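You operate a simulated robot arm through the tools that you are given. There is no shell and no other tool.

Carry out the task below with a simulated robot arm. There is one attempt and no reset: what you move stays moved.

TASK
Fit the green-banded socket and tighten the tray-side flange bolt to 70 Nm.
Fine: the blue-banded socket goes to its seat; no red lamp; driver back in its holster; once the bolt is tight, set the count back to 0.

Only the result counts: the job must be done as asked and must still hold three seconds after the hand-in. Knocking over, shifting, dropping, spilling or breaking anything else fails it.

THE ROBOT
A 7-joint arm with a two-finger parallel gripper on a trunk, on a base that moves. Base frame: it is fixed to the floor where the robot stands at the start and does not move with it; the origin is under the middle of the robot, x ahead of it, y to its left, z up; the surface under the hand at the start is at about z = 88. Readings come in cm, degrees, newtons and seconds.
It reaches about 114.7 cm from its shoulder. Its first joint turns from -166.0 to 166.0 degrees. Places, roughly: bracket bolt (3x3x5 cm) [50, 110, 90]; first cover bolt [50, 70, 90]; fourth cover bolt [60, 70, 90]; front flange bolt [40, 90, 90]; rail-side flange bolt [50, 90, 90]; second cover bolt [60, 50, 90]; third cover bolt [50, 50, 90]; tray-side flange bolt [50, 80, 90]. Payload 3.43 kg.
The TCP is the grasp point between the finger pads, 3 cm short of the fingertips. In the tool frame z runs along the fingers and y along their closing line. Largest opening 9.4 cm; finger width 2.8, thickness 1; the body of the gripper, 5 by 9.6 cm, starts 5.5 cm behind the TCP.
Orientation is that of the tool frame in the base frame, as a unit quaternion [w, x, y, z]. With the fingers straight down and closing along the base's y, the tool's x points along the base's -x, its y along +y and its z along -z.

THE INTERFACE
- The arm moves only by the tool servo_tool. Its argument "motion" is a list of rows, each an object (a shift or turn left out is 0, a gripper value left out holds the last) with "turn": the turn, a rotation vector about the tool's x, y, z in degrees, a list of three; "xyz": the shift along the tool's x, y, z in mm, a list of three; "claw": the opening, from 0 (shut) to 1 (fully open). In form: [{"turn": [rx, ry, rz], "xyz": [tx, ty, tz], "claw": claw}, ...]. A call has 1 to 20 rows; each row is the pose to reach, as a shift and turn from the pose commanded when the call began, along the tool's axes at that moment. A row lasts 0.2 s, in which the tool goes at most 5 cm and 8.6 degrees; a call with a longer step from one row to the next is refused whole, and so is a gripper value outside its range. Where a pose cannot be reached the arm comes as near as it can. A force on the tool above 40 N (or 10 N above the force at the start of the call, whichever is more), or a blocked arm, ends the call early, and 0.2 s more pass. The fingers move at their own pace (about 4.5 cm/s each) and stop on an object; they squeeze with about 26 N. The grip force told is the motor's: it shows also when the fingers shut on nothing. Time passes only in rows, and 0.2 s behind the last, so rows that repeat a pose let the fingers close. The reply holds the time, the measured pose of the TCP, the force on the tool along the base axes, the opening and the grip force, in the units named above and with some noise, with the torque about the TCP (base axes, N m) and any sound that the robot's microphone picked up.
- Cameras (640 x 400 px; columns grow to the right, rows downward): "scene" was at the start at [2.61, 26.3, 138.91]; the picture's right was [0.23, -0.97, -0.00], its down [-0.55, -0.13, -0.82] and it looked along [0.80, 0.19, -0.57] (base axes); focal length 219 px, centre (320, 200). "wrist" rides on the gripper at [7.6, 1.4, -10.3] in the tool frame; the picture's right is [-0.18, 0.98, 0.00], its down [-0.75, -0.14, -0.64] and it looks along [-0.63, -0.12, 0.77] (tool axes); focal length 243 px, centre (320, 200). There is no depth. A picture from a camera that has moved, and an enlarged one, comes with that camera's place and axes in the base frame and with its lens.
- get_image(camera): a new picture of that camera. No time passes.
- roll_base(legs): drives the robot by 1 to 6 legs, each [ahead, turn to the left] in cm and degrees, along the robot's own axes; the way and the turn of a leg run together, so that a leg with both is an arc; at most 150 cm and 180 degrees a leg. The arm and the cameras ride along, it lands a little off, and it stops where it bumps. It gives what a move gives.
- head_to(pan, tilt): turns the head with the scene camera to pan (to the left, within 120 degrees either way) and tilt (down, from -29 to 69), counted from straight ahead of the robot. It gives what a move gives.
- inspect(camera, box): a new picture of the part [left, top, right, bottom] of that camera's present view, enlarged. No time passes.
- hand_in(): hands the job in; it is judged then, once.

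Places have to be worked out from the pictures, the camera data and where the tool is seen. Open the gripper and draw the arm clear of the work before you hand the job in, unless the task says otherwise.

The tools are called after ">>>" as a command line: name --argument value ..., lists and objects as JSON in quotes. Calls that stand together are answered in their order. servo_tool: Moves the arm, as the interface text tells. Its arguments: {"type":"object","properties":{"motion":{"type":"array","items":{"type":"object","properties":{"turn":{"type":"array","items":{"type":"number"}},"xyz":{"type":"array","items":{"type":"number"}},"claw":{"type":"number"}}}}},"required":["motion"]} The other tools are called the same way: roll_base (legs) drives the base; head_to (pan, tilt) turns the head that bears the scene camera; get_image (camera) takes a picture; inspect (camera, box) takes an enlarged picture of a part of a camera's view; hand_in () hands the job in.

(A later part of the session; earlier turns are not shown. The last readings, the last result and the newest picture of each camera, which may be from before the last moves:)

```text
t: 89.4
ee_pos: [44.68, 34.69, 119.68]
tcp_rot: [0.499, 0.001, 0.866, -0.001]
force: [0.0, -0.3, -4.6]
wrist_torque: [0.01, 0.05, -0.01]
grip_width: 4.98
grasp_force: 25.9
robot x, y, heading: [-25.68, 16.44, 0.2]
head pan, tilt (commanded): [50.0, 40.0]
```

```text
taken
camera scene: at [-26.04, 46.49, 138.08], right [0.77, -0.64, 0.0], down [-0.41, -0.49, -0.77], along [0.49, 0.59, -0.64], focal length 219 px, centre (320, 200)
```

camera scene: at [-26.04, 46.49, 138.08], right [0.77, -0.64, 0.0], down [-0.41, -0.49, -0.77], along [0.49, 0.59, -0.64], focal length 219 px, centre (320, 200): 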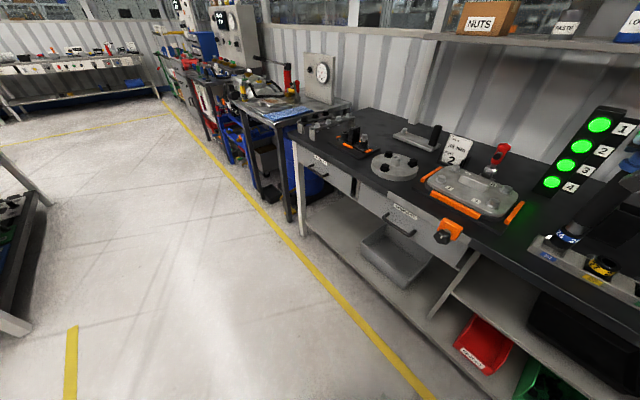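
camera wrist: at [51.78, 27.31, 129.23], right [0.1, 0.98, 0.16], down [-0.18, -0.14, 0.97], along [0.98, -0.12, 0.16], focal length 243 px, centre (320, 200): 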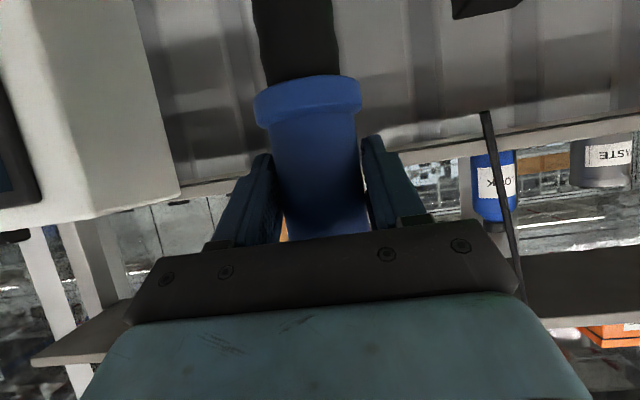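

In the front view the socket is centred left-right. I zoom on it from this pan, then from the opposite pan, for depth by parallax.

>>> inspect --camera "scene" --box '[520, 200, 620, 275]'

>>> head_to --pan -40 --tilt 40

>>> get_image --camera "scene"

```text
5.33 times, centred on (570, 238) of scene
camera zoom: at [-26.04, 46.49, 138.08], right [0.77, -0.64, 0.0], down [-0.41, -0.49, -0.77], along [0.49, 0.59, -0.64], focal length 1169 px, centre (-1013, 0)
```

zoom: 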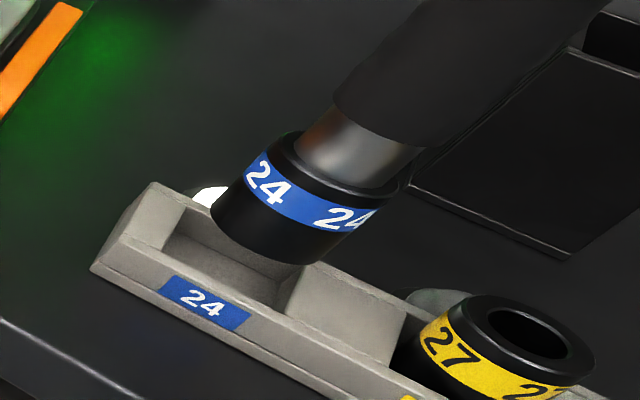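

```text
t: 91.0
ee_pos: [44.48, 34.65, 119.78]
tcp_rot: [0.5, 0.001, 0.866, -0.001]
force: [0.0, 0.9, -5.5]
wrist_torque: [0.0, 0.02, 0.01]
grip_width: 5.0
grasp_force: 26.2
robot x, y, heading: [-25.58, 16.35, 0.1]
head pan, tilt (commanded): [-40.0, 40.0]
```

```text
taken
camera scene: at [-24.95, 34.53, 138.08], right [-0.64, -0.77, 0.0], down [-0.49, 0.41, -0.77], along [0.59, -0.49, -0.64], focal length 219 px, centre (320, 200)
```

scene: 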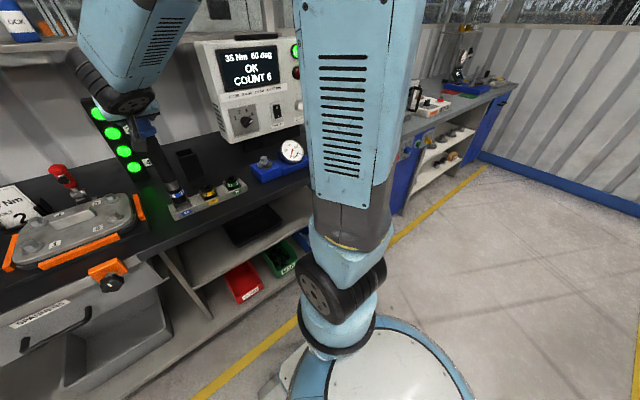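

>>> inspect --camera "scene" --box '[145, 165, 235, 230]'

```text
6.15 times, centred on (190, 198) of scene
camera zoom: at [-24.95, 34.53, 138.08], right [-0.64, -0.77, 0.0], down [-0.49, 0.41, -0.77], along [0.59, -0.49, -0.64], focal length 1348 px, centre (1120, 215)
```

zoom: 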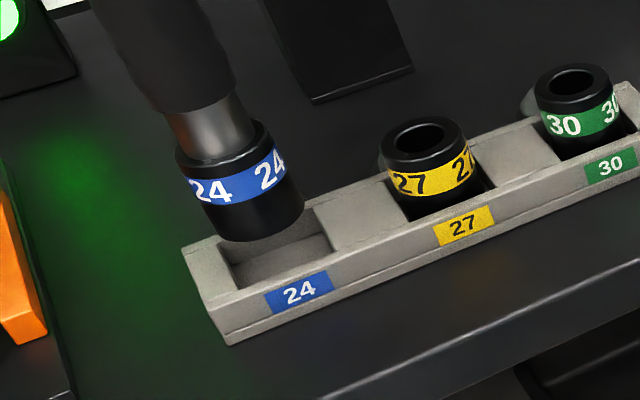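

Parallax alone is too coarse to separate depth from height. I zoom the wrist view around the handle and fingertips to measure the handle depth against the fingers directly.

>>> inspect --camera "wrist" --box '[260, 120, 380, 220]'

>>> inspect --camera "wrist" --box '[250, 60, 390, 150]'

```text
4.00 times, centred on (320, 170) of wrist
camera zoom: at [31.76, 36.14, 118.12], right [0.1, 0.98, 0.16], down [-0.18, -0.14, 0.97], along [0.98, -0.12, 0.16], focal length 970 px, centre (320, 320)
```

zoom: 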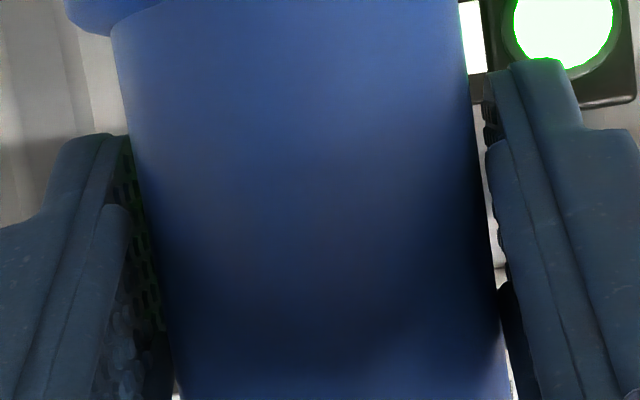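

```text
4.44 times, centred on (320, 105) of wrist
camera zoom: at [31.76, 36.14, 118.12], right [0.1, 0.98, 0.16], down [-0.18, -0.14, 0.97], along [0.98, -0.12, 0.16], focal length 1078 px, centre (320, 622)
```

zoom: 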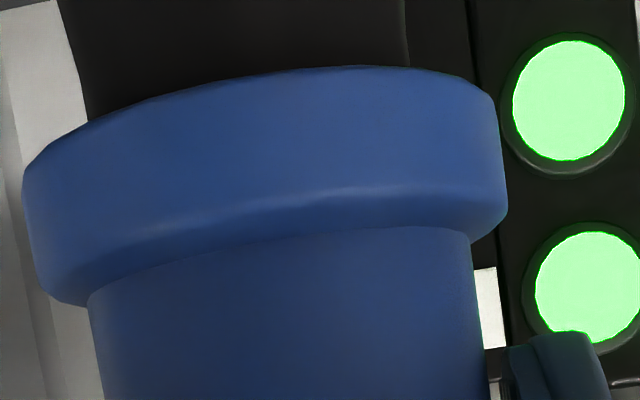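

Estimates suggest the socket is within a few mm of the seat centre. I return the head to the front view, shift 1 mm in y, and lower 1 cm to look again near the rim.

>>> head_to --pan 5 --tilt 40

>>> servo_tool --motion '[{"xyz": [4, -1, 2.5]}, {"xyz": [8.7, -1, 5]}, {"xyz": [8.7, -1, 5]}]'

>>> inspect --camera "scene" --box '[330, 150, 390, 195]'

```text
t: 92.2
ee_pos: [44.51, 34.65, 119.65]
tcp_rot: [0.499, 0.001, 0.867, -0.002]
force: [0.8, 1.4, -5.3]
wrist_torque: [0.0, -0.01, 0.02]
grip_width: 4.99
grasp_force: 26.2
robot x, y, heading: [-25.28, 16.31, 0.4]
head pan, tilt (commanded): [5.0, 40.0]
```

```text
t: 93.0
ee_pos: [44.65, 34.47, 118.76]
tcp_rot: [0.5, 0.001, 0.866, -0.001]
force: [-0.2, -1.2, -4.8]
wrist_torque: [0.03, 0.03, 0.02]
grip_width: 5.0
grasp_force: 25.9
robot x, y, heading: [-25.62, 16.44, -0.0]
head pan, tilt (commanded): [5.0, 40.0]
```

```text
8.89 times, centred on (360, 172) of scene
camera zoom: at [-23.02, 40.74, 138.08], right [0.09, -1.0, 0.0], down [-0.64, -0.06, -0.77], along [0.76, 0.07, -0.64], focal length 1948 px, centre (-36, 444)
```

zoom: 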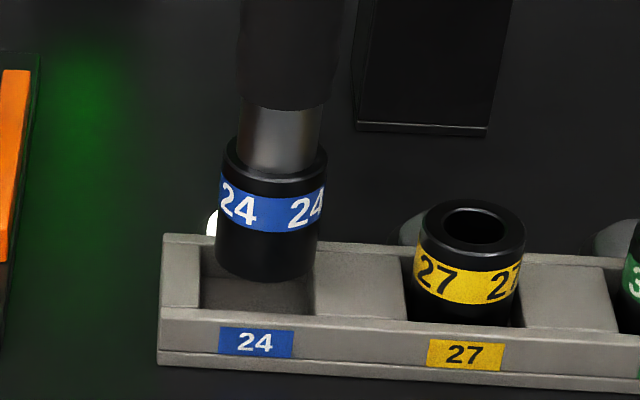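

The socket needs ~2 mm to the left. I shift that and lower another 8 mm, watching the force and the occlusion by the front wall.

>>> servo_tool --motion '[{"xyz": [0, 2, 1]}, {"xyz": [3, 2, 3]}, {"xyz": [6.5, 2, 5]}, {"xyz": [6.5, 2, 5]}]'

>>> inspect --camera "scene" --box '[330, 150, 390, 195]'

```text
t: 94.0
ee_pos: [44.76, 34.8, 118.01]
tcp_rot: [0.5, 0.001, 0.866, -0.002]
force: [0.6, 0.5, -4.3]
wrist_torque: [-0.01, 0.05, 0.02]
grip_width: 5.0
grasp_force: 26.2
robot x, y, heading: [-25.95, 15.94, 0.3]
head pan, tilt (commanded): [5.0, 40.0]
```

```text
8.89 times, centred on (360, 172) of scene
camera zoom: at [-23.02, 40.74, 138.08], right [0.09, -1.0, 0.0], down [-0.64, -0.06, -0.77], along [0.76, 0.07, -0.64], focal length 1948 px, centre (-36, 444)
```

zoom: 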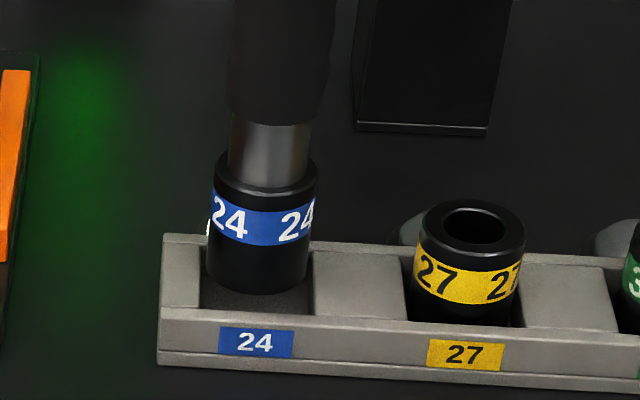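

No contact yet and well centred. I keep lowering in 5 mm steps.

>>> servo_tool --motion '[{"xyz": [2.2, 0, 1.2]}, {"xyz": [4.3, 0, 2.5]}, {"xyz": [4.3, 0, 2.5]}]'

>>> inspect --camera "scene" --box '[330, 150, 390, 195]'

```text
t: 94.8
ee_pos: [44.71, 34.7, 117.61]
tcp_rot: [0.499, 0.0, 0.867, -0.001]
force: [-0.7, -0.3, -5.0]
wrist_torque: [0.04, 0.0, 0.0]
grip_width: 5.03
grasp_force: 25.6
robot x, y, heading: [-25.38, 16.65, -0.1]
head pan, tilt (commanded): [5.0, 40.0]
```

```text
8.89 times, centred on (360, 172) of scene
camera zoom: at [-23.02, 40.74, 138.08], right [0.09, -1.0, 0.0], down [-0.64, -0.06, -0.77], along [0.76, 0.07, -0.64], focal length 1948 px, centre (-36, 444)
```

zoom: 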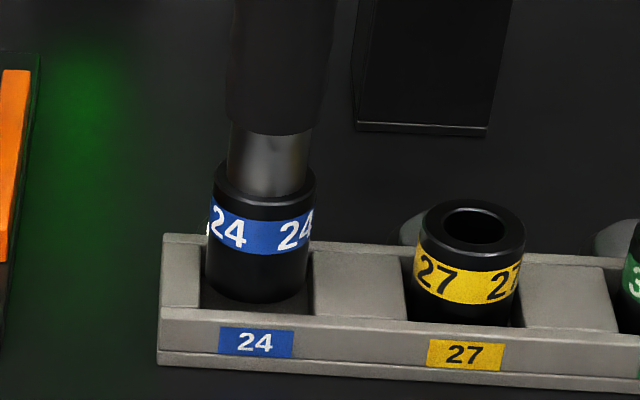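

Still free. Another 6 mm down.

>>> servo_tool --motion '[{"xyz": [2.6, 0, 1.5]}, {"xyz": [5.2, 0, 3]}, {"xyz": [5.2, 0, 3]}]'

>>> inspect --camera "scene" --box '[330, 150, 390, 195]'

```text
t: 95.5
ee_pos: [44.73, 34.82, 116.84]
tcp_rot: [0.499, 0.001, 0.866, -0.002]
force: [0.6, -0.1, -3.9]
wrist_torque: [0.02, 0.03, -0.02]
grip_width: 5.0
grasp_force: 26.4
robot x, y, heading: [-25.45, 16.45, 0.1]
head pan, tilt (commanded): [5.0, 40.0]
```

```text
8.89 times, centred on (360, 172) of scene
camera zoom: at [-23.02, 40.74, 138.08], right [0.09, -1.0, 0.0], down [-0.64, -0.06, -0.77], along [0.76, 0.07, -0.64], focal length 1948 px, centre (-36, 444)
```

zoom: 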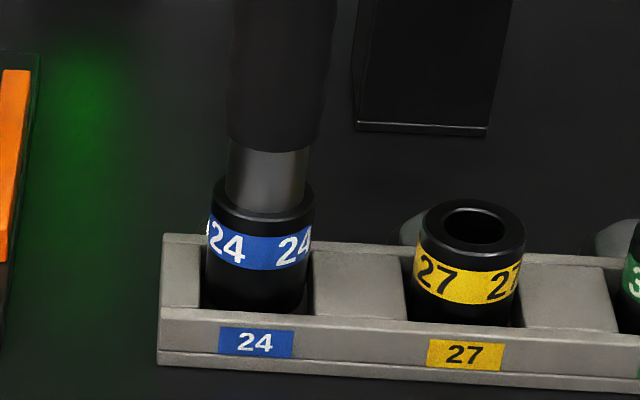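

The socket is entering the seat freely. I lower further until it rests on the floor.

>>> servo_tool --motion '[{"xyz": [2.6, 0, 1.5]}, {"xyz": [5.2, 0, 3]}, {"xyz": [5.2, 0, 3]}]'

>>> inspect --camera "scene" --box '[330, 150, 390, 195]'

```text
t: 96.3
ee_pos: [44.64, 34.79, 116.39]
tcp_rot: [0.499, 0.001, 0.867, -0.002]
force: [0.6, -0.8, -4.8]
wrist_torque: [-0.01, 0.03, -0.01]
grip_width: 5.0
grasp_force: 25.9
robot x, y, heading: [-25.2, 16.41, 0.3]
head pan, tilt (commanded): [5.0, 40.0]
```

```text
8.89 times, centred on (360, 172) of scene
camera zoom: at [-23.02, 40.74, 138.08], right [0.09, -1.0, 0.0], down [-0.64, -0.06, -0.77], along [0.76, 0.07, -0.64], focal length 1948 px, centre (-36, 444)
```

zoom: 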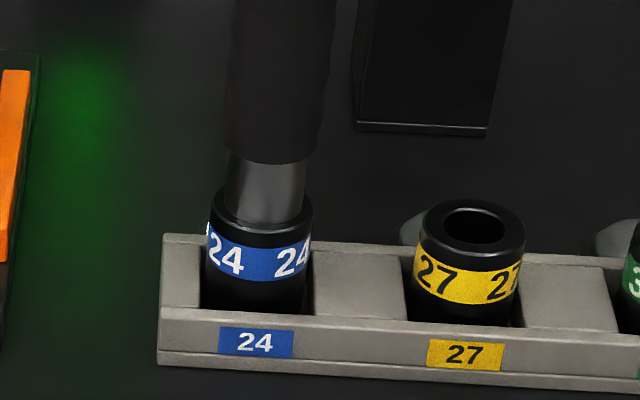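

Nearly level with its neighbour. A few more millimetres until contact.

>>> servo_tool --motion '[{"xyz": [1.7, 0, 1]}, {"xyz": [3.5, 0, 2]}, {"xyz": [5.2, 0, 3]}, {"xyz": [5.2, 0, 3]}]'

>>> inspect --camera "scene" --box '[330, 150, 390, 195]'

```text
t: 97.3
ee_pos: [44.6, 34.68, 115.93]
tcp_rot: [0.501, 0.001, 0.865, -0.001]
force: [1.6, -1.3, 16.1]
wrist_torque: [0.02, -0.26, 0.01]
grip_width: 4.98
grasp_force: 26.2
robot x, y, heading: [-25.3, 16.5, -0.1]
head pan, tilt (commanded): [5.0, 40.0]
```

```text
8.89 times, centred on (360, 172) of scene
camera zoom: at [-23.1, 40.72, 138.09], right [0.09, -1.0, 0.0], down [-0.64, -0.06, -0.77], along [0.76, 0.07, -0.64], focal length 1948 px, centre (-36, 444)
```

zoom: 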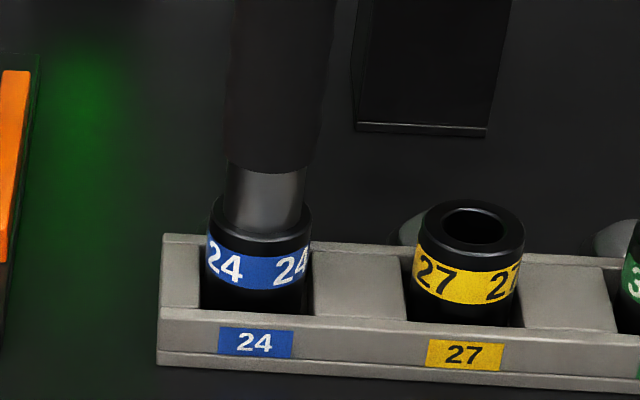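

Contact: 16 N upward at TCP z = 115.9, so the socket rests on the seat floor. I raise the driver a bit to see whether the socket stays behind.

>>> servo_tool --motion '[{"xyz": [-5, 0, -3]}, {"xyz": [-13, 0, -7.5]}, {"xyz": [-13, 0, -7.5]}]'

>>> inspect --camera "scene" --box '[330, 150, 390, 195]'

```text
t: 98.2
ee_pos: [44.7, 34.67, 117.2]
tcp_rot: [0.499, 0.001, 0.867, -0.002]
force: [-0.8, -0.1, -3.8]
wrist_torque: [0.01, 0.01, 0.01]
grip_width: 5.01
grasp_force: 25.8
robot x, y, heading: [-25.22, 16.71, 0.1]
head pan, tilt (commanded): [5.0, 40.0]
```

```text
8.89 times, centred on (360, 172) of scene
camera zoom: at [-23.03, 40.74, 138.08], right [0.09, -1.0, 0.0], down [-0.64, -0.06, -0.77], along [0.76, 0.07, -0.64], focal length 1948 px, centre (-36, 444)
```

zoom: 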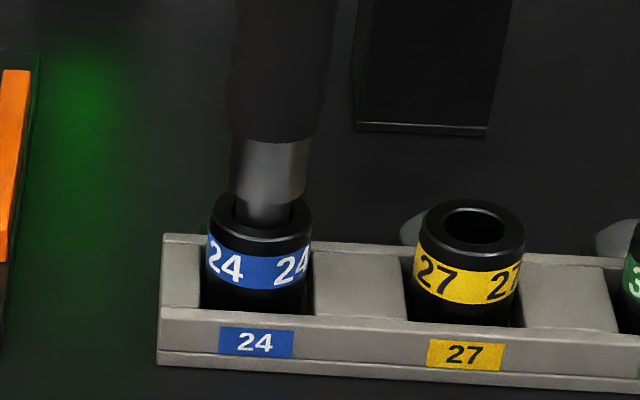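

The blue socket stayed in its seat and the bare drive is coming out. I lift clear and look at the tray.

>>> servo_tool --motion '[{"xyz": [-26, 0, -15]}, {"xyz": [-52, 0, -30]}, {"xyz": [-78, 0, -45]}, {"xyz": [-78, 0, -45]}]'

>>> inspect --camera "scene" --box '[330, 130, 420, 200]'

>>> inspect --camera "scene" --box '[370, 155, 430, 200]'

```text
t: 99.2
ee_pos: [44.64, 34.98, 126.12]
tcp_rot: [0.5, 0.0, 0.866, -0.001]
force: [0.3, -0.2, -4.1]
wrist_torque: [0.01, 0.0, -0.01]
grip_width: 5.0
grasp_force: 25.6
robot x, y, heading: [-25.32, 16.24, 0.2]
head pan, tilt (commanded): [5.0, 40.0]
```

```text
5.71 times, centred on (375, 165) of scene
camera zoom: at [-23.03, 40.74, 138.08], right [0.09, -1.0, 0.0], down [-0.64, -0.06, -0.77], along [0.76, 0.07, -0.64], focal length 1252 px, centre (6, 400)
```

zoom: 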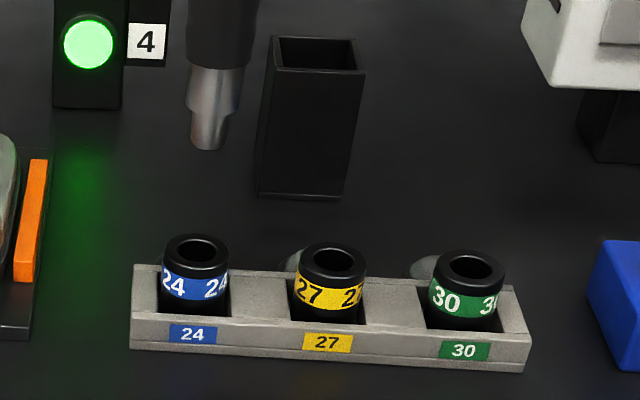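

```text
8.89 times, centred on (400, 178) of scene
camera zoom: at [-23.03, 40.74, 138.08], right [0.09, -1.0, 0.0], down [-0.64, -0.06, -0.77], along [0.76, 0.07, -0.64], focal length 1948 px, centre (-391, 400)
```

zoom: 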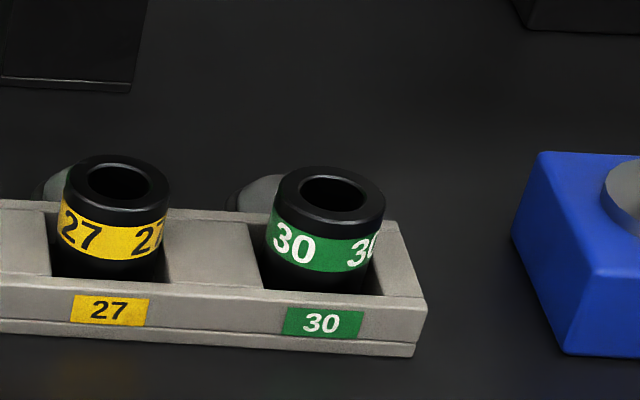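

Blue socket is seated and its lamp went dark. I move the bare drive over the green 30 socket (8.5 cm spacing, i.e. 17 cm to the right).

>>> servo_tool --motion '[{"xyz": [5, -43, 2]}, {"xyz": [9, -85, 4]}, {"xyz": [14, -128, 6]}, {"xyz": [18.6, -170, 7.8]}, {"xyz": [18.6, -170, 7.8]}, {"xyz": [18.6, -170, 7.8]}]'

>>> inspect --camera "scene" --box '[360, 140, 440, 200]'

```text
t: 100.5
ee_pos: [44.44, 17.75, 124.39]
tcp_rot: [0.499, 0.001, 0.867, -0.001]
force: [0.7, -0.1, -3.9]
wrist_torque: [0.01, 0.03, 0.03]
grip_width: 5.02
grasp_force: 25.4
robot x, y, heading: [-25.21, 16.58, 0.2]
head pan, tilt (commanded): [5.0, 40.0]
```

```text
6.67 times, centred on (400, 170) of scene
camera zoom: at [-23.04, 40.74, 138.08], right [0.09, -1.0, 0.0], down [-0.64, -0.06, -0.77], along [0.76, 0.07, -0.64], focal length 1461 px, centre (-213, 400)
```

zoom: 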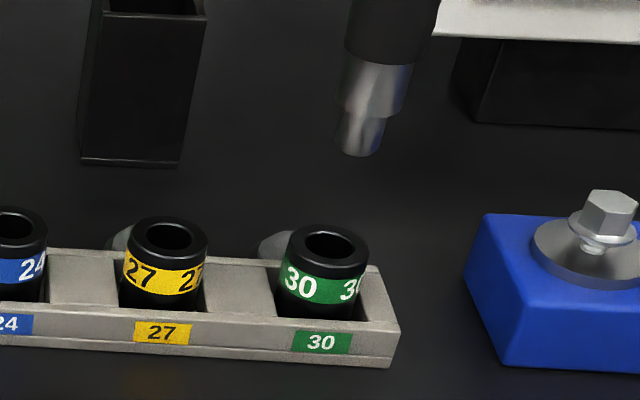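

The drive tip projects right into the green socket's hole. I lower to just above the socket and check.

>>> servo_tool --motion '[{"xyz": [17, 0, 10]}, {"xyz": [34, 0, 20]}, {"xyz": [50, 0, 29]}, {"xyz": [50, 0, 29]}]'

>>> inspect --camera "scene" --box '[375, 150, 435, 195]'

```text
t: 101.5
ee_pos: [44.54, 17.92, 118.48]
tcp_rot: [0.5, 0.001, 0.866, -0.001]
force: [-0.8, -0.3, -4.1]
wrist_torque: [0.0, 0.06, 0.03]
grip_width: 5.01
grasp_force: 25.8
robot x, y, heading: [-24.84, 16.24, 0.4]
head pan, tilt (commanded): [5.0, 40.0]
```

```text
8.89 times, centred on (405, 172) of scene
camera zoom: at [-23.03, 40.73, 138.08], right [0.09, -1.0, 0.0], down [-0.64, -0.06, -0.77], along [0.76, 0.07, -0.64], focal length 1948 px, centre (-436, 444)
```

zoom: 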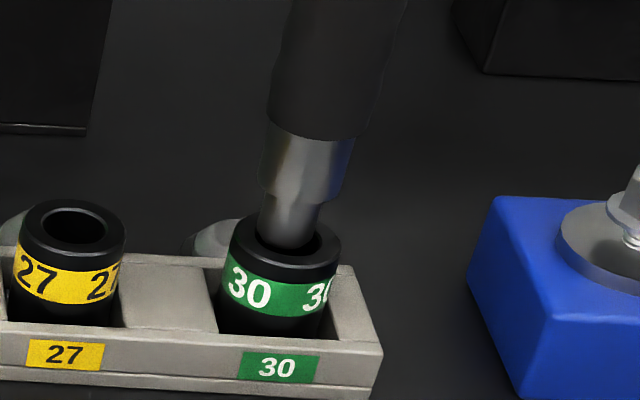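

The tip is entering the hole. I lower further in small steps until it is seated firmly.

>>> servo_tool --motion '[{"xyz": [4.3, 0, 2.5]}, {"xyz": [8.7, 0, 5]}, {"xyz": [13, 0, 7.5]}, {"xyz": [17.3, 0, 10]}, {"xyz": [19, 0, 11]}, {"xyz": [19, 0, 11]}]'

>>> inspect --camera "scene" --box '[375, 150, 435, 195]'

```text
t: 103.0
ee_pos: [44.43, 17.89, 116.22]
tcp_rot: [0.499, 0.001, 0.867, -0.002]
force: [0.4, -0.5, -3.7]
wrist_torque: [-0.09, 0.05, -0.03]
grip_width: 5.02
grasp_force: 26.1
robot x, y, heading: [-25.6, 16.73, 0.4]
head pan, tilt (commanded): [5.0, 40.0]
```

```text
8.89 times, centred on (405, 172) of scene
camera zoom: at [-23.03, 40.73, 138.08], right [0.09, -1.0, 0.0], down [-0.64, -0.06, -0.77], along [0.76, 0.07, -0.64], focal length 1948 px, centre (-436, 444)
```

zoom: 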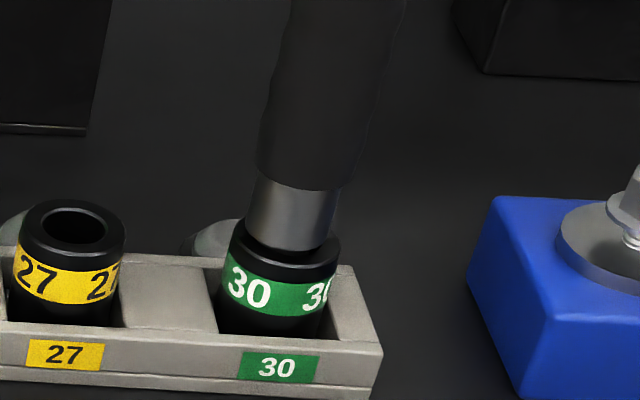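

Almost fully inserted. I press the last few millimetres until a clear contact force appears.

>>> servo_tool --motion '[{"xyz": [1.7, 0, 1]}, {"xyz": [3.5, 0, 2]}, {"xyz": [5.2, 0, 3]}, {"xyz": [6.9, 0, 4]}, {"xyz": [6.9, 0, 4]}]'

>>> inspect --camera "scene" --box '[375, 150, 435, 195]'

```text
t: 104.2
ee_pos: [44.44, 17.75, 115.66]
tcp_rot: [0.501, 0.001, 0.866, -0.002]
force: [0.1, 1.2, 17.6]
wrist_torque: [-0.02, -0.23, 0.02]
grip_width: 5.04
grasp_force: 25.6
robot x, y, heading: [-25.2, 16.64, 0.1]
head pan, tilt (commanded): [5.0, 40.0]
```

```text
8.89 times, centred on (405, 172) of scene
camera zoom: at [-23.11, 40.74, 138.08], right [0.09, -1.0, 0.0], down [-0.64, -0.06, -0.77], along [0.76, 0.07, -0.64], focal length 1948 px, centre (-436, 444)
```

zoom: 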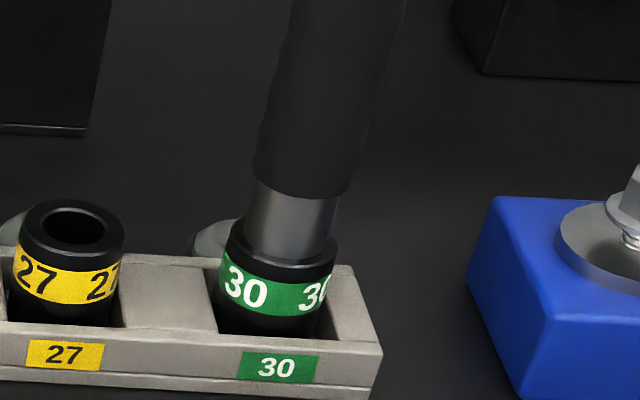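

Firm contact (about 22 N) and the socket has aligned with the drive. I lift slowly to see whether it comes along.

>>> servo_tool --motion '[{"xyz": [-6, 0, -3.5]}, {"xyz": [-15, 0, -8.7]}, {"xyz": [-26, 0, -15]}, {"xyz": [-26, 0, -15]}]'

>>> inspect --camera "scene" --box '[375, 140, 435, 195]'

```text
t: 105.2
ee_pos: [44.43, 17.73, 118.55]
tcp_rot: [0.499, 0.001, 0.867, -0.002]
force: [0.8, -0.4, -5.2]
wrist_torque: [-0.02, 0.03, 0.01]
grip_width: 5.01
grasp_force: 25.4
robot x, y, heading: [-25.15, 16.33, 0.1]
head pan, tilt (commanded): [5.0, 40.0]
```

```text
7.27 times, centred on (405, 168) of scene
camera zoom: at [-23.02, 40.73, 138.08], right [0.09, -1.0, 0.0], down [-0.64, -0.06, -0.77], along [0.76, 0.07, -0.64], focal length 1594 px, centre (-298, 436)
```

zoom: 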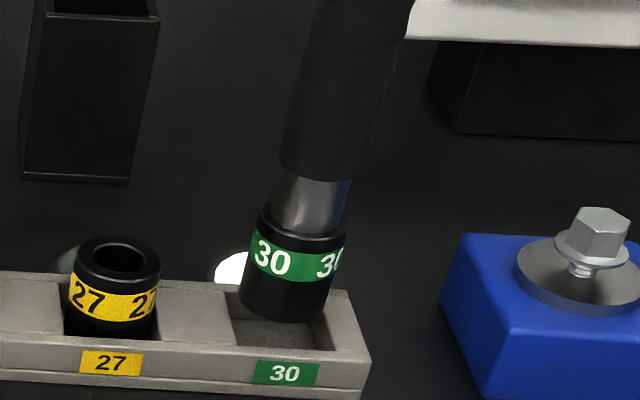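

The green socket is fitted and its seat lamp turned white. I raise the driver well clear of everything before the transfer to the flange.

>>> servo_tool --motion '[{"xyz": [-27, 0, -16]}, {"xyz": [-54, 0, -31]}, {"xyz": [-81, 0, -47]}, {"xyz": [-108, 0, -62.5]}, {"xyz": [-108, 0, -62.5]}]'

>>> get_image --camera "scene"

```text
t: 106.3
ee_pos: [43.99, 17.82, 130.87]
tcp_rot: [0.5, 0.001, 0.866, -0.002]
force: [0.1, 0.3, -4.2]
wrist_torque: [-0.01, -0.01, -0.02]
grip_width: 5.0
grasp_force: 26.6
robot x, y, heading: [-25.43, 16.1, 0.0]
head pan, tilt (commanded): [5.0, 40.0]
```

```text
taken
camera scene: at [-23.03, 40.73, 138.08], right [0.09, -1.0, 0.0], down [-0.64, -0.06, -0.77], along [0.76, 0.07, -0.64], focal length 219 px, centre (320, 200)
```

scene: 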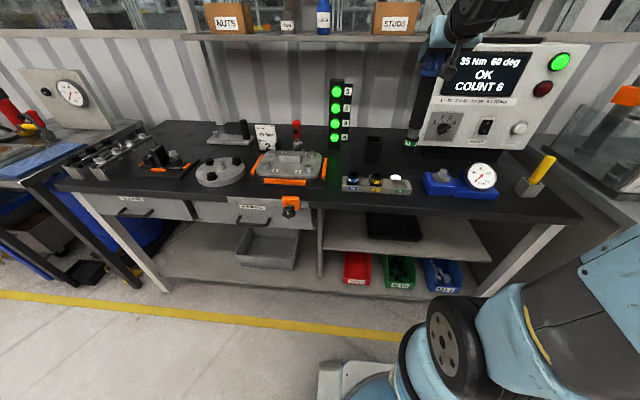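

I carry the driver to the left at this height, yawing the hand gradually toward the flange.

>>> servo_tool --motion '[{"xyz": [-4, 45, 7], "turn": [-3.6, 0, -2.1]}, {"xyz": [-8, 90, 14], "turn": [-7.2, 0, -4.2]}, {"xyz": [-12, 135, 22], "turn": [-10.8, 0, -6.25]}, {"xyz": [-17, 180, 29], "turn": [-14.4, 0, -8.3]}, {"xyz": [-21, 225, 36], "turn": [-18, 0, -10.4]}, {"xyz": [-25, 270, 43], "turn": [-21.6, 0, -12.5]}, {"xyz": [-25, 270, 43], "turn": [-21.6, 0, -12.5]}]'

>>> get_image --camera "scene"

```text
t: 108.0
ee_pos: [49.57, 44.69, 130.62]
tcp_rot: [0.487, -0.186, 0.847, 0.107]
force: [-0.4, -0.4, -5.4]
wrist_torque: [0.0, 0.03, -0.03]
grip_width: 5.02
grasp_force: 25.8
robot x, y, heading: [-25.68, 16.66, 0.5]
head pan, tilt (commanded): [5.0, 40.0]
```

```text
taken
camera scene: at [-23.01, 40.73, 138.08], right [0.09, -1.0, 0.0], down [-0.64, -0.06, -0.77], along [0.76, 0.07, -0.64], focal length 219 px, centre (320, 200)
```

scene: 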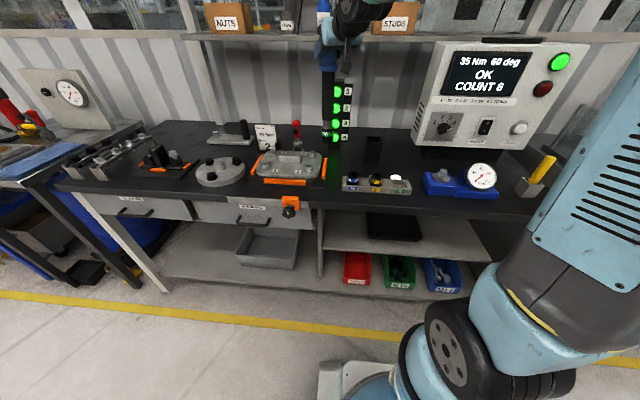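

Steady so far. I continue to above the tray-side flange bolt, yawing the hand another 20°.

>>> servo_tool --motion '[{"xyz": [-10, 40, 20], "turn": [-2.2, 0, -1.26]}, {"xyz": [-20, 79, 39.5], "turn": [-4.3, 0, -2.5]}, {"xyz": [-30, 119, 59], "turn": [-6.5, 0, -3.8]}, {"xyz": [-40, 159, 79], "turn": [-8.65, 0, -5.0]}, {"xyz": [-49.5, 198, 99], "turn": [-10.8, 0, -6.3]}, {"xyz": [-59.5, 238, 118.5], "turn": [-13, 0, -7.6]}, {"xyz": [-69.5, 278, 138], "turn": [-15.1, 0, -8.8]}, {"xyz": [-79.3, 317, 158], "turn": [-17.3, 0, -10.1]}, {"xyz": [-79.3, 317, 158], "turn": [-17.3, 0, -10.1]}]'

>>> head_to --pan 28 --tilt 40

>>> get_image --camera "scene"

```text
t: 110.0
ee_pos: [52.43, 81.03, 129.82]
tcp_rot: [0.461, -0.331, 0.802, 0.189]
force: [-0.2, -0.5, -4.9]
wrist_torque: [0.02, 0.03, 0.02]
grip_width: 5.02
grasp_force: 25.9
robot x, y, heading: [-25.41, 16.47, 0.1]
head pan, tilt (commanded): [5.0, 40.0]
```

```text
t: 110.8
ee_pos: [52.42, 81.07, 129.87]
tcp_rot: [0.461, -0.331, 0.801, 0.189]
force: [-0.7, 0.0, -5.3]
wrist_torque: [-0.02, 0.04, 0.0]
grip_width: 4.99
grasp_force: 25.4
robot x, y, heading: [-25.68, 16.27, 0.3]
head pan, tilt (commanded): [28.0, 40.0]
```

```text
taken
camera scene: at [-23.97, 43.99, 138.08], right [0.47, -0.88, 0.0], down [-0.57, -0.3, -0.77], along [0.67, 0.36, -0.64], focal length 219 px, centre (320, 200)
```

scene: 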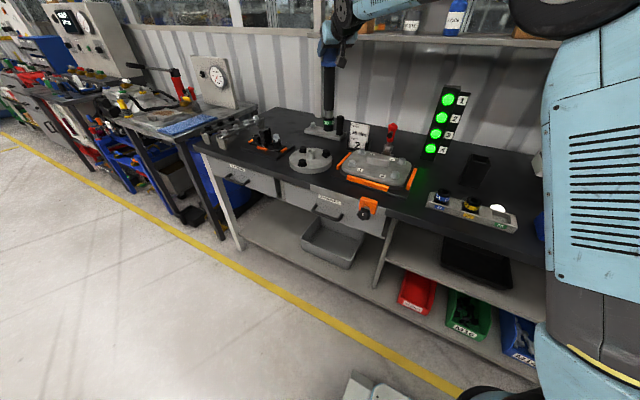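

Good view of the driver above the flange. I zoom in on tip and bolts.

>>> inspect --camera "scene" --box '[280, 90, 380, 180]'

>>> inspect --camera "scene" --box '[285, 110, 345, 175]'

```text
4.44 times, centred on (330, 135) of scene
camera zoom: at [-23.97, 43.99, 138.08], right [0.47, -0.88, 0.0], down [-0.57, -0.3, -0.77], along [0.67, 0.36, -0.64], focal length 974 px, centre (276, 489)
```

zoom: 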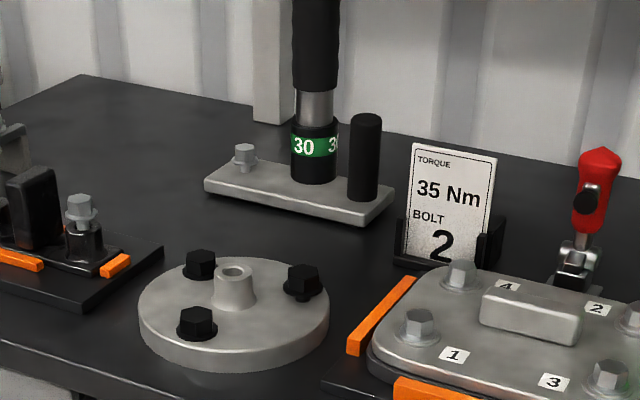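

```text
6.15 times, centred on (315, 142) of scene
camera zoom: at [-23.97, 43.99, 138.08], right [0.47, -0.88, 0.0], down [-0.57, -0.3, -0.77], along [0.67, 0.36, -0.64], focal length 1348 px, centre (351, 554)
```

zoom: 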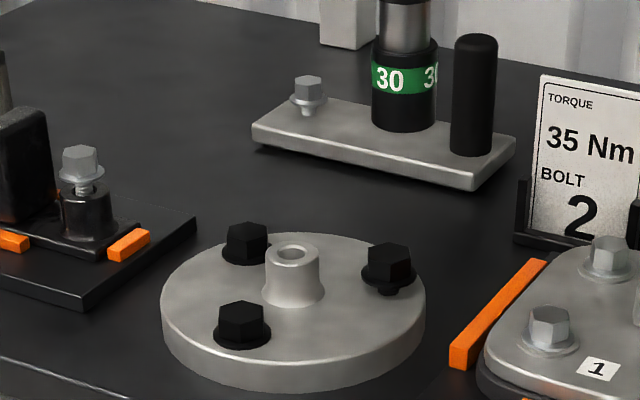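

The tray-side bolt stands proud (loose). I lower the socket 4 cm so that its height is closer to the bolt head and the comparison gets more accurate.

>>> servo_tool --motion '[{"xyz": [17, 0, 10]}, {"xyz": [34.6, 0, 20]}, {"xyz": [34.6, 0, 20]}]'

>>> inspect --camera "scene" --box '[285, 120, 345, 170]'

```text
t: 111.6
ee_pos: [52.31, 81.11, 125.81]
tcp_rot: [0.461, -0.331, 0.801, 0.19]
force: [0.2, -0.8, -5.1]
wrist_torque: [-0.03, 0.04, -0.02]
grip_width: 5.03
grasp_force: 26.4
robot x, y, heading: [-25.19, 16.3, 0.1]
head pan, tilt (commanded): [28.0, 40.0]
```

```text
8.00 times, centred on (315, 145) of scene
camera zoom: at [-23.97, 44.0, 138.08], right [0.47, -0.88, 0.0], down [-0.57, -0.3, -0.77], along [0.67, 0.36, -0.64], focal length 1753 px, centre (360, 640)
```

zoom: 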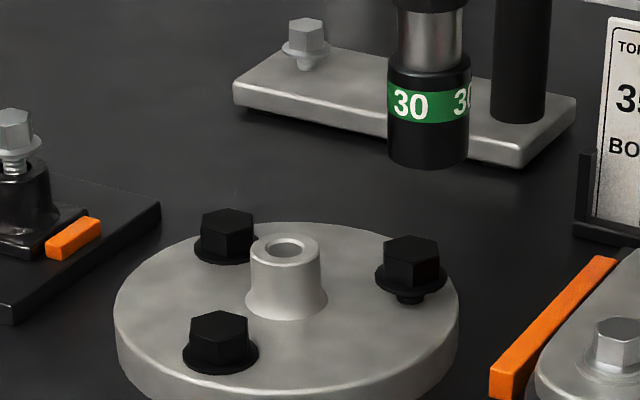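

By the visible flange height the bolt head top is near z ≈ 93.4, which makes the depth about right; sideways the socket must go ~7 mm to the left. I correct that and lower 3 cm.

>>> servo_tool --motion '[{"xyz": [8, 7.2, 5.5]}, {"xyz": [16.5, 7.2, 11]}, {"xyz": [24.9, 7.2, 16.9]}, {"xyz": [24.9, 7.2, 16.9]}]'

>>> inspect --camera "scene" --box '[285, 125, 345, 170]'

```text
t: 112.6
ee_pos: [52.04, 81.56, 122.8]
tcp_rot: [0.461, -0.331, 0.801, 0.19]
force: [0.3, 0.5, -4.8]
wrist_torque: [0.03, 0.0, 0.01]
grip_width: 5.01
grasp_force: 26.4
robot x, y, heading: [-25.65, 16.52, 0.3]
head pan, tilt (commanded): [28.0, 40.0]
```

```text
8.89 times, centred on (315, 148) of scene
camera zoom: at [-23.97, 44.0, 138.08], right [0.47, -0.88, 0.0], down [-0.57, -0.3, -0.77], along [0.67, 0.36, -0.64], focal length 1948 px, centre (364, 667)
```

zoom: 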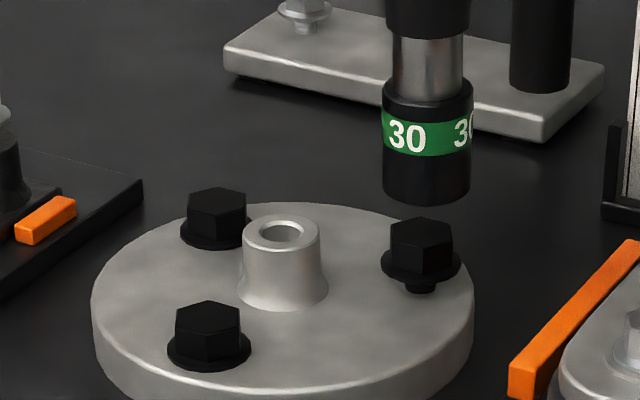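

Almost aligned: 2 mm more to the left. I lower to just above the bolt head.

>>> servo_tool --motion '[{"xyz": [4.5, 1.8, 3]}, {"xyz": [9, 1.8, 5.7]}, {"xyz": [12, 1.8, 7.5]}, {"xyz": [12, 1.8, 7.5]}]'

>>> inspect --camera "scene" --box '[295, 125, 345, 165]'

```text
t: 113.6
ee_pos: [51.75, 81.81, 121.43]
tcp_rot: [0.461, -0.33, 0.802, 0.189]
force: [0.8, 0.3, -5.5]
wrist_torque: [-0.03, 0.02, -0.03]
grip_width: 4.99
grasp_force: 26.0
robot x, y, heading: [-25.77, 16.77, 0.0]
head pan, tilt (commanded): [28.0, 40.0]
```

```text
10.00 times, centred on (320, 145) of scene
camera zoom: at [-23.97, 44.0, 138.08], right [0.47, -0.88, 0.0], down [-0.57, -0.3, -0.77], along [0.67, 0.36, -0.64], focal length 2191 px, centre (320, 750)
```

zoom: 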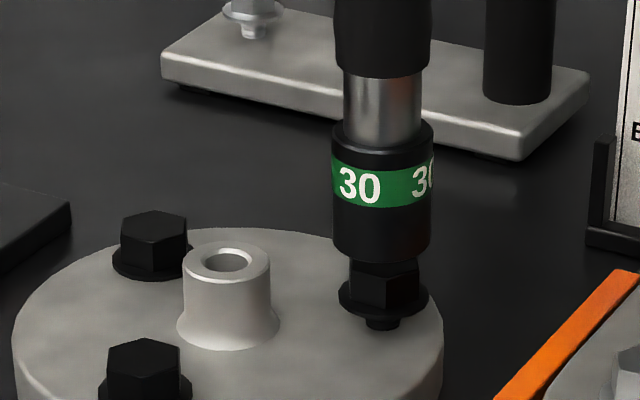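

Sideways it is aligned within a millimetre. I lower gently until contact and watch the force.

>>> servo_tool --motion '[{"xyz": [1.7, 0, 1]}, {"xyz": [3.5, 0, 2]}, {"xyz": [5.2, 0, 3]}, {"xyz": [6.9, 0, 4]}, {"xyz": [6.9, 0, 4]}]'

>>> inspect --camera "scene" --box '[295, 125, 345, 165]'

```text
t: 114.8
ee_pos: [51.81, 81.81, 120.63]
tcp_rot: [0.461, -0.331, 0.801, 0.189]
force: [0.1, 0.2, -5.1]
wrist_torque: [-0.05, 0.03, 0.0]
grip_width: 4.98
grasp_force: 25.5
robot x, y, heading: [-25.54, 16.5, 0.2]
head pan, tilt (commanded): [28.0, 40.0]
```

```text
10.00 times, centred on (320, 145) of scene
camera zoom: at [-23.97, 44.0, 138.08], right [0.47, -0.88, 0.0], down [-0.57, -0.3, -0.77], along [0.67, 0.36, -0.64], focal length 2191 px, centre (320, 750)
```

zoom: 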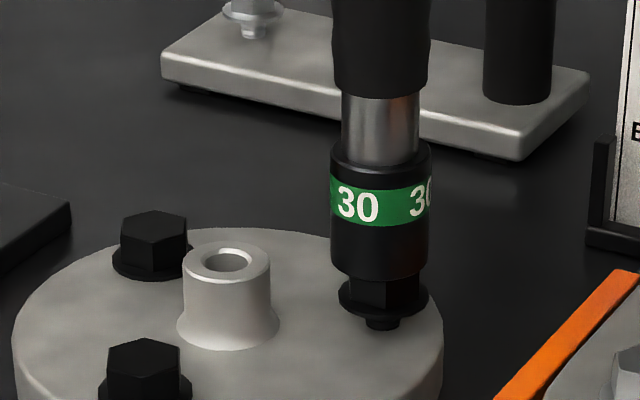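

No contact yet; the socket is coming down over the head. I continue in small steps.

>>> servo_tool --motion '[{"xyz": [1.7, 0, 1]}, {"xyz": [3.5, 0, 2]}, {"xyz": [5.2, 0, 3]}, {"xyz": [5.2, 0, 3]}]'

>>> inspect --camera "scene" --box '[295, 125, 345, 165]'

```text
t: 115.8
ee_pos: [51.58, 81.73, 120.3]
tcp_rot: [0.463, -0.33, 0.8, 0.19]
force: [0.1, -0.6, 15.8]
wrist_torque: [0.05, -0.11, 0.1]
grip_width: 5.0
grasp_force: 25.8
robot x, y, heading: [-25.62, 16.59, 0.2]
head pan, tilt (commanded): [28.0, 40.0]
```

```text
10.00 times, centred on (320, 145) of scene
camera zoom: at [-24.08, 43.94, 138.09], right [0.47, -0.88, 0.0], down [-0.57, -0.3, -0.77], along [0.67, 0.36, -0.64], focal length 2191 px, centre (320, 750)
```

zoom: 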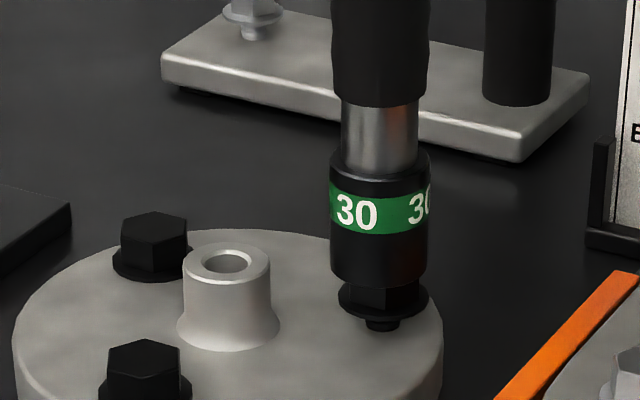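

Contact at TCP z ≈ 120.3 (about 21 N). I look closer to judge whether the socket sits over the head or on its edge.

>>> inspect --camera "scene" --box '[318, 138, 338, 154]'

>>> inspect --camera "scene" --box '[296, 138, 342, 164]'

>>> inspect --camera "wrist" --box '[220, 0, 420, 250]'

```text
16.00 times, centred on (328, 146) of scene
camera zoom: at [-24.08, 43.94, 138.09], right [0.47, -0.88, 0.0], down [-0.57, -0.3, -0.77], along [0.67, 0.36, -0.64], focal length 3506 px, centre (192, 1064)
```

zoom: 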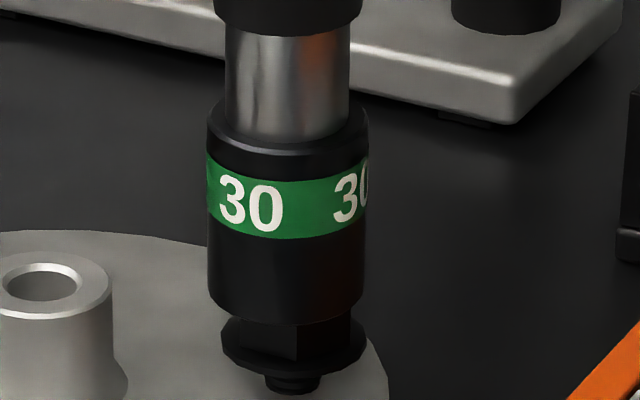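

```text
13.91 times, centred on (319, 151) of scene
camera zoom: at [-24.08, 43.94, 138.09], right [0.47, -0.88, 0.0], down [-0.57, -0.3, -0.77], along [0.67, 0.36, -0.64], focal length 3049 px, centre (334, 882)
```

zoom: 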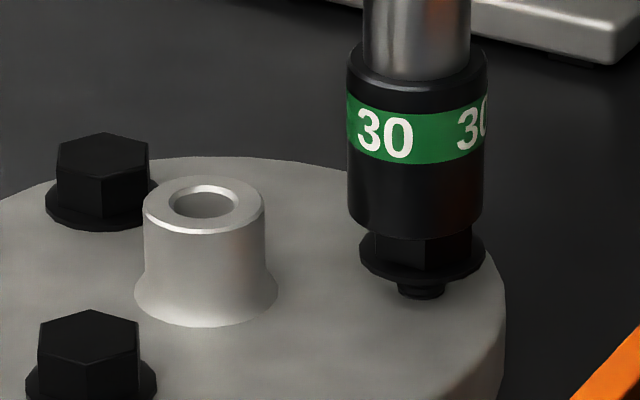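

```text
1.60 times, centred on (320, 125) of wrist
camera zoom: at [41.57, 73.84, 118.65], right [-0.63, 0.76, 0.16], down [-0.03, -0.23, 0.97], along [0.78, 0.61, 0.16], focal length 388 px, centre (320, 320)
```

zoom: 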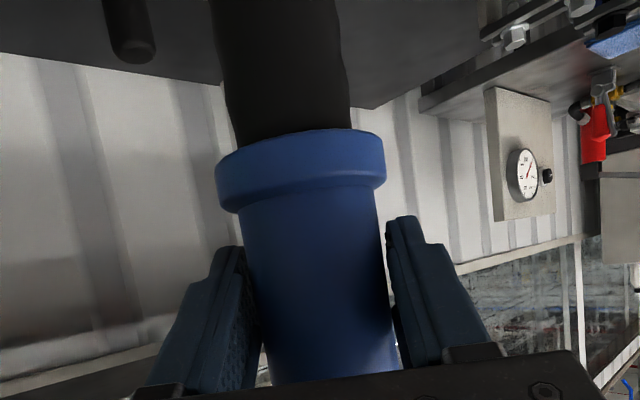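

The socket rests on top of the head, centred in depth but about 2 mm too far left. I lift 3 mm, shift right, and press down again.

>>> servo_tool --motion '[{"xyz": [-2.3, -1.7, -2.0]}, {"xyz": [-2.3, -1.7, -2.0]}, {"xyz": [0.3, -1.7, -0.5]}, {"xyz": [0.9, -1.7, -0.2]}, {"xyz": [0.9, -1.7, -0.2]}]'

>>> inspect --camera "scene" --box '[318, 138, 338, 154]'

```text
t: 117.0
ee_pos: [51.81, 81.64, 119.88]
tcp_rot: [0.462, -0.33, 0.801, 0.189]
force: [-0.1, -0.4, 9.0]
wrist_torque: [0.02, -0.34, 0.0]
grip_width: 4.61
grasp_force: 26.0
robot x, y, heading: [-25.28, 16.29, 0.2]
head pan, tilt (commanded): [28.0, 40.0]
```

```text
16.00 times, centred on (328, 146) of scene
camera zoom: at [-24.04, 43.96, 138.09], right [0.47, -0.88, 0.0], down [-0.57, -0.3, -0.77], along [0.67, 0.36, -0.64], focal length 3506 px, centre (192, 1064)
```

zoom: 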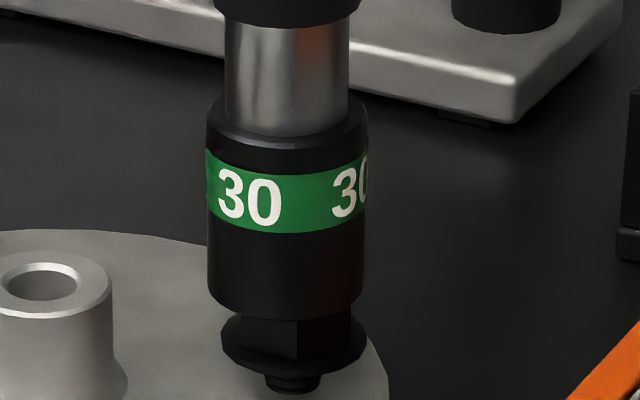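

The grip width changed to 4.61 cm — the handle may have slipped a little in the fingers. I check the wrist and scene views.

>>> inspect --camera "wrist" --box '[220, 0, 420, 250]'

>>> inspect --camera "scene" --box '[290, 20, 370, 170]'

```text
1.60 times, centred on (320, 125) of wrist
camera zoom: at [41.7, 73.74, 118.28], right [-0.63, 0.76, 0.16], down [-0.03, -0.22, 0.97], along [0.78, 0.61, 0.16], focal length 388 px, centre (320, 320)
```

zoom: 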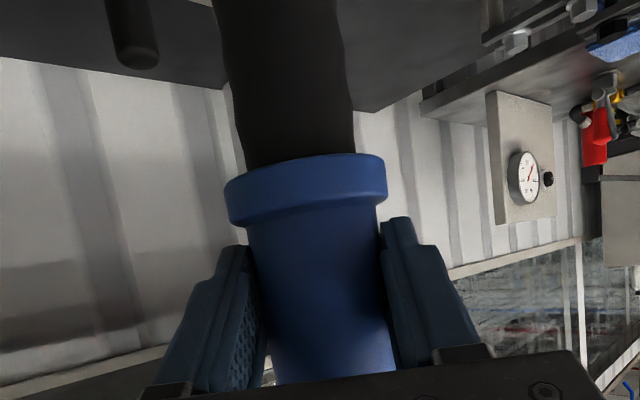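

```text
2.67 times, centred on (330, 95) of scene
camera zoom: at [-24.04, 43.96, 138.09], right [0.47, -0.88, 0.0], down [-0.57, -0.3, -0.77], along [0.67, 0.36, -0.64], focal length 584 px, centre (293, 480)
```

zoom: 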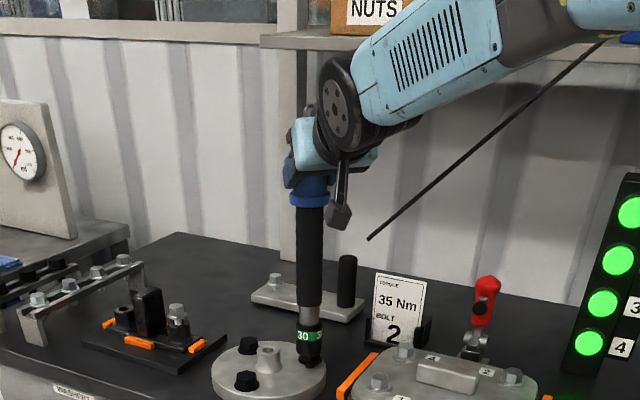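

The handle has slid outward along the fingers: I had gripped it near the pad ends. The safest fix is to return the driver to its holster and re-grip deeper. I lift gently off the bolt first and check that the hold is stable.

>>> servo_tool --motion '[{"xyz": [-4, 0, -2.3]}, {"xyz": [-9, 0, -5]}, {"xyz": [-17, 0, -10]}, {"xyz": [-26, 0, -15]}, {"xyz": [-26, 0, -15]}]'

>>> inspect --camera "wrist" --box '[220, 0, 420, 250]'

>>> inspect --camera "scene" --box '[290, 20, 370, 170]'

```text
t: 118.2
ee_pos: [51.82, 81.69, 122.84]
tcp_rot: [0.461, -0.331, 0.801, 0.189]
force: [-0.1, 0.4, -4.5]
wrist_torque: [-0.02, 0.06, 0.0]
grip_width: 4.58
grasp_force: 26.0
robot x, y, heading: [-25.43, 16.61, 0.2]
head pan, tilt (commanded): [28.0, 40.0]
```

```text
1.60 times, centred on (320, 125) of wrist
camera zoom: at [41.81, 73.76, 121.33], right [-0.63, 0.76, 0.16], down [-0.03, -0.22, 0.97], along [0.78, 0.61, 0.16], focal length 388 px, centre (320, 320)
```

zoom: 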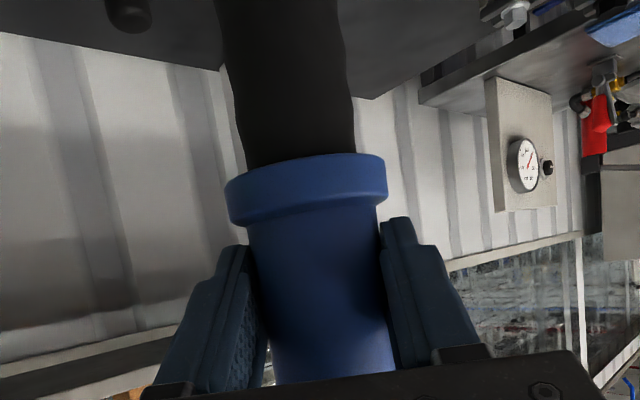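

```text
2.67 times, centred on (330, 95) of scene
camera zoom: at [-23.98, 44.0, 138.08], right [0.47, -0.88, 0.0], down [-0.57, -0.3, -0.77], along [0.67, 0.36, -0.64], focal length 584 px, centre (293, 480)
```

zoom: 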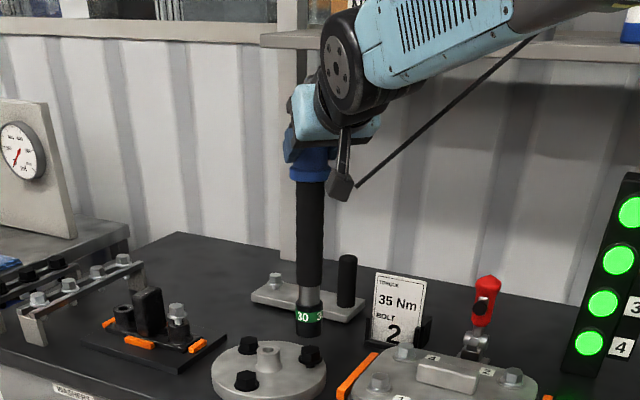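

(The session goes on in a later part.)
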